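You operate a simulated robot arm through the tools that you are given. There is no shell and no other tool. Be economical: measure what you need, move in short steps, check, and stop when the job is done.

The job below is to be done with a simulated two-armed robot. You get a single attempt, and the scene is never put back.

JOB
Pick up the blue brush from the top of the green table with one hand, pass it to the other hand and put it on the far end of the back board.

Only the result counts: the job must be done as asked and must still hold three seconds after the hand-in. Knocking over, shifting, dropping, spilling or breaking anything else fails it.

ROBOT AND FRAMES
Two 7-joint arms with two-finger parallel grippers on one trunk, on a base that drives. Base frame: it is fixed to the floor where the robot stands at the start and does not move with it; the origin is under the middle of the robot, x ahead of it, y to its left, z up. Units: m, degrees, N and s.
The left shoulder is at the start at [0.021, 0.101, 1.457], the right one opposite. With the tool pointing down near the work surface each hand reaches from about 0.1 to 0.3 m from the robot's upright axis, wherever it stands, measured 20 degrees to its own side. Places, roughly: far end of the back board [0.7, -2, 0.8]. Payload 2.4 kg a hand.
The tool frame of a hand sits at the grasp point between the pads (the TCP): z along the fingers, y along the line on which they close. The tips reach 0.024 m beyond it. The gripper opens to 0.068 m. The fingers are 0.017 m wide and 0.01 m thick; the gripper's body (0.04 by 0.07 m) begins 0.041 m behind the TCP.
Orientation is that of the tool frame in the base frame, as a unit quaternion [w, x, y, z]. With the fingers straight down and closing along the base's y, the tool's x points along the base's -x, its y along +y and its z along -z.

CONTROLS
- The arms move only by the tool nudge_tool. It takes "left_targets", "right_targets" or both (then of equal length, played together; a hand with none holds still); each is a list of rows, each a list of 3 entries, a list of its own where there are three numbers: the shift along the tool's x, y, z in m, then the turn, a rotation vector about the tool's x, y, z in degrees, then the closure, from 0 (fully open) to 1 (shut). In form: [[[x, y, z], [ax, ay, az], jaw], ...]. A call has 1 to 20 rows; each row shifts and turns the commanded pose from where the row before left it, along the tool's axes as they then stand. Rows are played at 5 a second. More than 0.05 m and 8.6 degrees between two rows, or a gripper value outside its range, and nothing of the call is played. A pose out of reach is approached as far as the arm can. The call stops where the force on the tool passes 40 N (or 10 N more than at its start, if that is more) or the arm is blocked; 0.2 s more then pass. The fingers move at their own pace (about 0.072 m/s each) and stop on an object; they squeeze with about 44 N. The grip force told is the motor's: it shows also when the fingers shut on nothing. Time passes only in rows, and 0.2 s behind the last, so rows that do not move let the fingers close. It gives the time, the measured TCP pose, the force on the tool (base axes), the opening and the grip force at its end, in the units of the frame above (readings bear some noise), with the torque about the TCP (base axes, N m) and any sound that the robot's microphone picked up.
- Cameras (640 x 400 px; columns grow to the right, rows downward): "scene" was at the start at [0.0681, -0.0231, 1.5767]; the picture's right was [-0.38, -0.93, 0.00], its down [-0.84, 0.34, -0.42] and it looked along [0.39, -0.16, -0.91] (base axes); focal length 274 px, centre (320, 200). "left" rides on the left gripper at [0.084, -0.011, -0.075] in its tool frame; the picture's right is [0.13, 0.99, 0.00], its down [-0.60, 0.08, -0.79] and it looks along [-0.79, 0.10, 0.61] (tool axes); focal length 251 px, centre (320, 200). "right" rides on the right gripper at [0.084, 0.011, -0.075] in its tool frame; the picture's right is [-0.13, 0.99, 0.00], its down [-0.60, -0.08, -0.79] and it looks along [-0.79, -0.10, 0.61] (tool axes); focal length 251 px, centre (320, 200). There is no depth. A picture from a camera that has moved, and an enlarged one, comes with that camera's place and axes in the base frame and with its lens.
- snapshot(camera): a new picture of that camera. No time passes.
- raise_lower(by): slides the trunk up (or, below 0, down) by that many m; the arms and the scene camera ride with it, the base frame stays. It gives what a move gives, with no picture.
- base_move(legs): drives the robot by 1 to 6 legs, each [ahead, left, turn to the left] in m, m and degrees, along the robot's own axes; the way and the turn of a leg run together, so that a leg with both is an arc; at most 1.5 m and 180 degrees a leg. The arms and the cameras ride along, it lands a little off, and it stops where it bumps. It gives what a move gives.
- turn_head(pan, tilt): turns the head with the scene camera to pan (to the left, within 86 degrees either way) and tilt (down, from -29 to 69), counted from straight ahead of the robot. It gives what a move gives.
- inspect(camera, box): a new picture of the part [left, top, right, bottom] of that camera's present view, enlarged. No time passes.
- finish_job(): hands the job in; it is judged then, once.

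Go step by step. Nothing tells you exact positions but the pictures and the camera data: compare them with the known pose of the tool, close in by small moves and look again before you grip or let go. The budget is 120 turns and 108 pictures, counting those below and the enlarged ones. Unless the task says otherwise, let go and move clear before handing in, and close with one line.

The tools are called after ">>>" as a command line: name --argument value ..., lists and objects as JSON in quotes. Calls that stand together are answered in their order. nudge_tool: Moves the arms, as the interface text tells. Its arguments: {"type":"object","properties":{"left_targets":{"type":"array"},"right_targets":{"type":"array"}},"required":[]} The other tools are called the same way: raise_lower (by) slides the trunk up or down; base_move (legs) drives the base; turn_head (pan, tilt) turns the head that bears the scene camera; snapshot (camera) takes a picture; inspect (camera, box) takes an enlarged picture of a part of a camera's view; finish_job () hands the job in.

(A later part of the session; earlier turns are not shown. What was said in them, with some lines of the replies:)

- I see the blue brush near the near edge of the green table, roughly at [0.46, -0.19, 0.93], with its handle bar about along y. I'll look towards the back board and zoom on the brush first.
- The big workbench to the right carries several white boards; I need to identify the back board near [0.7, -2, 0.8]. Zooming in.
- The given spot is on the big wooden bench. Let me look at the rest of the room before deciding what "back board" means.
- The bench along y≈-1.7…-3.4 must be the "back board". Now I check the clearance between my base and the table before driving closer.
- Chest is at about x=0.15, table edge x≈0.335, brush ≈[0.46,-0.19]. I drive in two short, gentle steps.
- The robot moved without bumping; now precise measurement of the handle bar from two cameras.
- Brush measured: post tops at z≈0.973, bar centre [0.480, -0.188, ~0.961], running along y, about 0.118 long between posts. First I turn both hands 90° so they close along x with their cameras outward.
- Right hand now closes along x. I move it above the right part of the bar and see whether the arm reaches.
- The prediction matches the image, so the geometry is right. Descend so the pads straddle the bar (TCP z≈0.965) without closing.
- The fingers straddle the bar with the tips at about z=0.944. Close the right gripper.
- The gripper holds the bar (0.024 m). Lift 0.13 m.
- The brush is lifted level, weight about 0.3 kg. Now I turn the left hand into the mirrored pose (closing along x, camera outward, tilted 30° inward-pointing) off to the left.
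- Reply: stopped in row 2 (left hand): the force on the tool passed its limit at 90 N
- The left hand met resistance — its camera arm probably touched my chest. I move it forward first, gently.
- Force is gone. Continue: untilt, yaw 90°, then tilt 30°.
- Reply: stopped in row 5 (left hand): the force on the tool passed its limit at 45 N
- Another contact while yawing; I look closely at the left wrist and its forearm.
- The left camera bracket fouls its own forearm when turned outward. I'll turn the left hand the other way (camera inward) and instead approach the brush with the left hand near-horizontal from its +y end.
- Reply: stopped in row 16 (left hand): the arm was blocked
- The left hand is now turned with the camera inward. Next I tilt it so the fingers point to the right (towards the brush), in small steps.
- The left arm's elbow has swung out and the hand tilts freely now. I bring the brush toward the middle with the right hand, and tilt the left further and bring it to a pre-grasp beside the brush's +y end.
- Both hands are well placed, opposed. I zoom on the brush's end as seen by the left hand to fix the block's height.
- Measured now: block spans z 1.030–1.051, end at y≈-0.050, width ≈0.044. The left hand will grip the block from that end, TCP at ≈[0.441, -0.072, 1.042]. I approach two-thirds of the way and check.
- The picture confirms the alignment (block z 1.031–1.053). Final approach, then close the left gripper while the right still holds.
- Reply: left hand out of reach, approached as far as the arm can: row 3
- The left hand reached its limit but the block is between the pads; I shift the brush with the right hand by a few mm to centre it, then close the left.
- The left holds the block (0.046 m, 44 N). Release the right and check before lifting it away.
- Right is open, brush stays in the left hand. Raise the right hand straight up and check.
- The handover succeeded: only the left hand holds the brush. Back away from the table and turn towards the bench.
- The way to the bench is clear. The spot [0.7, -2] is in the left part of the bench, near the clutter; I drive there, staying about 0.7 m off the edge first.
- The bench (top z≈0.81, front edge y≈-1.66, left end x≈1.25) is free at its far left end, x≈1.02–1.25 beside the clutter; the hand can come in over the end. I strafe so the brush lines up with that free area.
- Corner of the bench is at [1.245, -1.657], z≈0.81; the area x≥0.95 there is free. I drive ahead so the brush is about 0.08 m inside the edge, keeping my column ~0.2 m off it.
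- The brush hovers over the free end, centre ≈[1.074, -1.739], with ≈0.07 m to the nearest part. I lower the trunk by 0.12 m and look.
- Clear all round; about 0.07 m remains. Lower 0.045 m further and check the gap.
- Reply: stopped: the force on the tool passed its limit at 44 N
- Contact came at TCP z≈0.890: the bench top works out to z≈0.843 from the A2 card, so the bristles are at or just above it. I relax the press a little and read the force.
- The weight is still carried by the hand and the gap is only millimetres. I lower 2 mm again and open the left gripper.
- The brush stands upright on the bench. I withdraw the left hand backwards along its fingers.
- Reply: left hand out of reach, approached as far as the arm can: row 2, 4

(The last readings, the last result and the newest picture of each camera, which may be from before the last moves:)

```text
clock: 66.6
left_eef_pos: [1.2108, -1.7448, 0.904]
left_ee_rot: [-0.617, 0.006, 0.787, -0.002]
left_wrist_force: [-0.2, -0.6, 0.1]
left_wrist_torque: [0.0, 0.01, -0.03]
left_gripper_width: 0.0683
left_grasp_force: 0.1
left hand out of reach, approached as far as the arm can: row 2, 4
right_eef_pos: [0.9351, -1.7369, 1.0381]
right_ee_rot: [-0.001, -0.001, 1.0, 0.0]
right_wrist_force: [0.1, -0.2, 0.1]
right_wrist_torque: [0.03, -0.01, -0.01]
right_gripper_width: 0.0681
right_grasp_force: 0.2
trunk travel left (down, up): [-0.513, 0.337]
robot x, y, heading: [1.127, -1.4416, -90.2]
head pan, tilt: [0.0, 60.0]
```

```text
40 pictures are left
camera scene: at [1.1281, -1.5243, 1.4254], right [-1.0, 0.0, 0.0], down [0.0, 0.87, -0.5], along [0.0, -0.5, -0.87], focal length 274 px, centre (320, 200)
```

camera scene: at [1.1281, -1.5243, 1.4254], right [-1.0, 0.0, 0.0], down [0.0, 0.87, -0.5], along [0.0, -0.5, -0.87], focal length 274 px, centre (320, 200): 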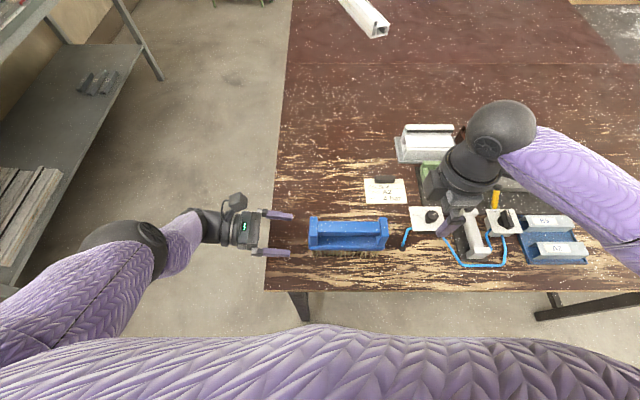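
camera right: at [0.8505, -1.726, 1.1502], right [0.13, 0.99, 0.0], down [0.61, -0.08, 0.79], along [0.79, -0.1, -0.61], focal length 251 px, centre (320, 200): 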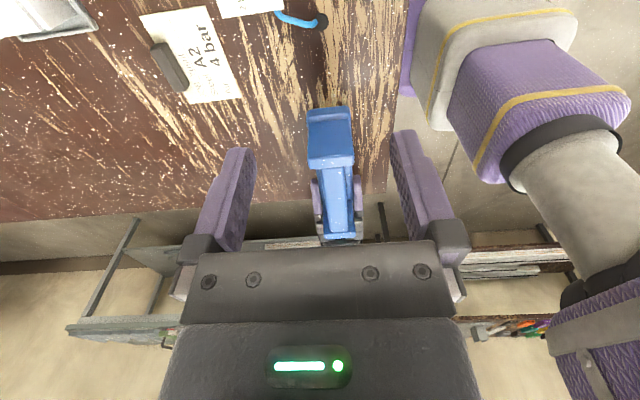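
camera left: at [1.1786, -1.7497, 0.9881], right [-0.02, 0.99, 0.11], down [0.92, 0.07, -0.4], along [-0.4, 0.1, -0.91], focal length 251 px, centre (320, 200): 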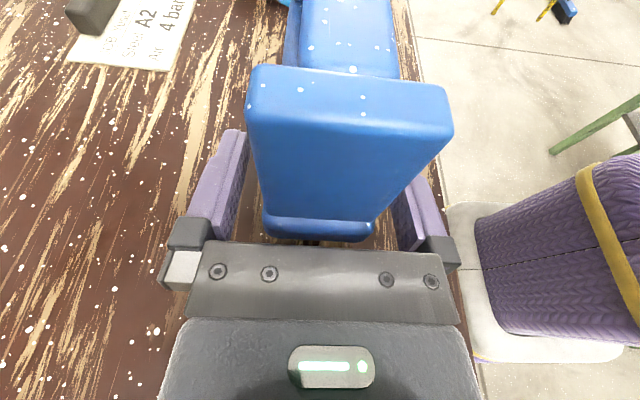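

The hand is clear and the brush stands undisturbed. Raise the trunk and back off, then a last look.

>>> raise_lower --by 0.15

>>> base_move --legs '[[-0.3, 0, 0]]'

>>> snapshot --camera "scene"

```text
clock: 68.4
left_eef_pos: [1.2091, -1.7439, 1.0548]
left_ee_rot: [-0.617, 0.006, 0.787, -0.003]
left_wrist_force: [0.3, -0.4, 0.2]
left_wrist_torque: [0.01, 0.01, -0.02]
left_gripper_width: 0.068
left_grasp_force: 0.0
right_eef_pos: [0.9344, -1.7365, 1.1894]
right_ee_rot: [-0.001, -0.001, 1.0, 0.001]
right_wrist_force: [-0.5, 0.1, 0.0]
right_wrist_torque: [0.0, -0.01, -0.03]
right_gripper_width: 0.0679
right_grasp_force: 0.1
trunk travel left (down, up): [-0.663, 0.187]
robot x, y, heading: [1.1292, -1.4363, -89.9]
head pan, tilt: [0.0, 60.0]
```

```text
clock: 70.4
left_eef_pos: [1.2084, -1.4372, 1.0539]
left_ee_rot: [-0.617, 0.006, 0.787, -0.004]
left_wrist_force: [0.4, -0.4, 0.6]
left_wrist_torque: [0.0, 0.0, 0.0]
left_gripper_width: 0.0681
left_grasp_force: 0.0
right_eef_pos: [0.9345, -1.4304, 1.1879]
right_ee_rot: [-0.001, -0.002, 1.0, 0.0]
right_wrist_force: [1.3, 0.6, -0.6]
right_wrist_torque: [-0.02, 0.01, -0.02]
right_gripper_width: 0.0683
right_grasp_force: 0.0
trunk travel left (down, up): [-0.663, 0.187]
robot x, y, heading: [1.1288, -1.1301, -89.9]
head pan, tilt: [0.0, 60.0]
```

```text
39 pictures are left
camera scene: at [1.1274, -1.2095, 1.5757], right [-1.0, 0.0, 0.0], down [0.0, 0.87, -0.5], along [0.0, -0.5, -0.87], focal length 274 px, centre (320, 200)
```

scene: 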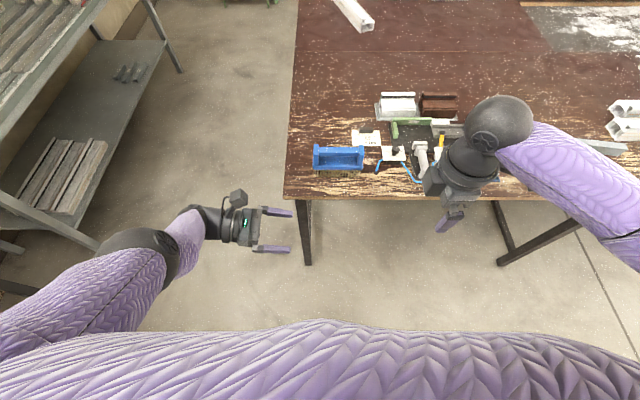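

The blue brush stands upright at the far left end of the bench board, nothing else has moved, and both hands are empty and clear. I hand the job in.

>>> finish_job

```text
The job is handed in.
```

I picked the blue brush up with the right hand, passed it to the left in the air, and stood it upright on the far end of the big bench at about [1.07, -1.74]. I saw nothing else moved. That is about 0.45 m from the rough spot you gave, [0.7, -2, 0.8]: parts cover that spot and it is beyond arm's reach from the edge. I took "back board" to mean the top of that bench, which no picture or label confirmed.
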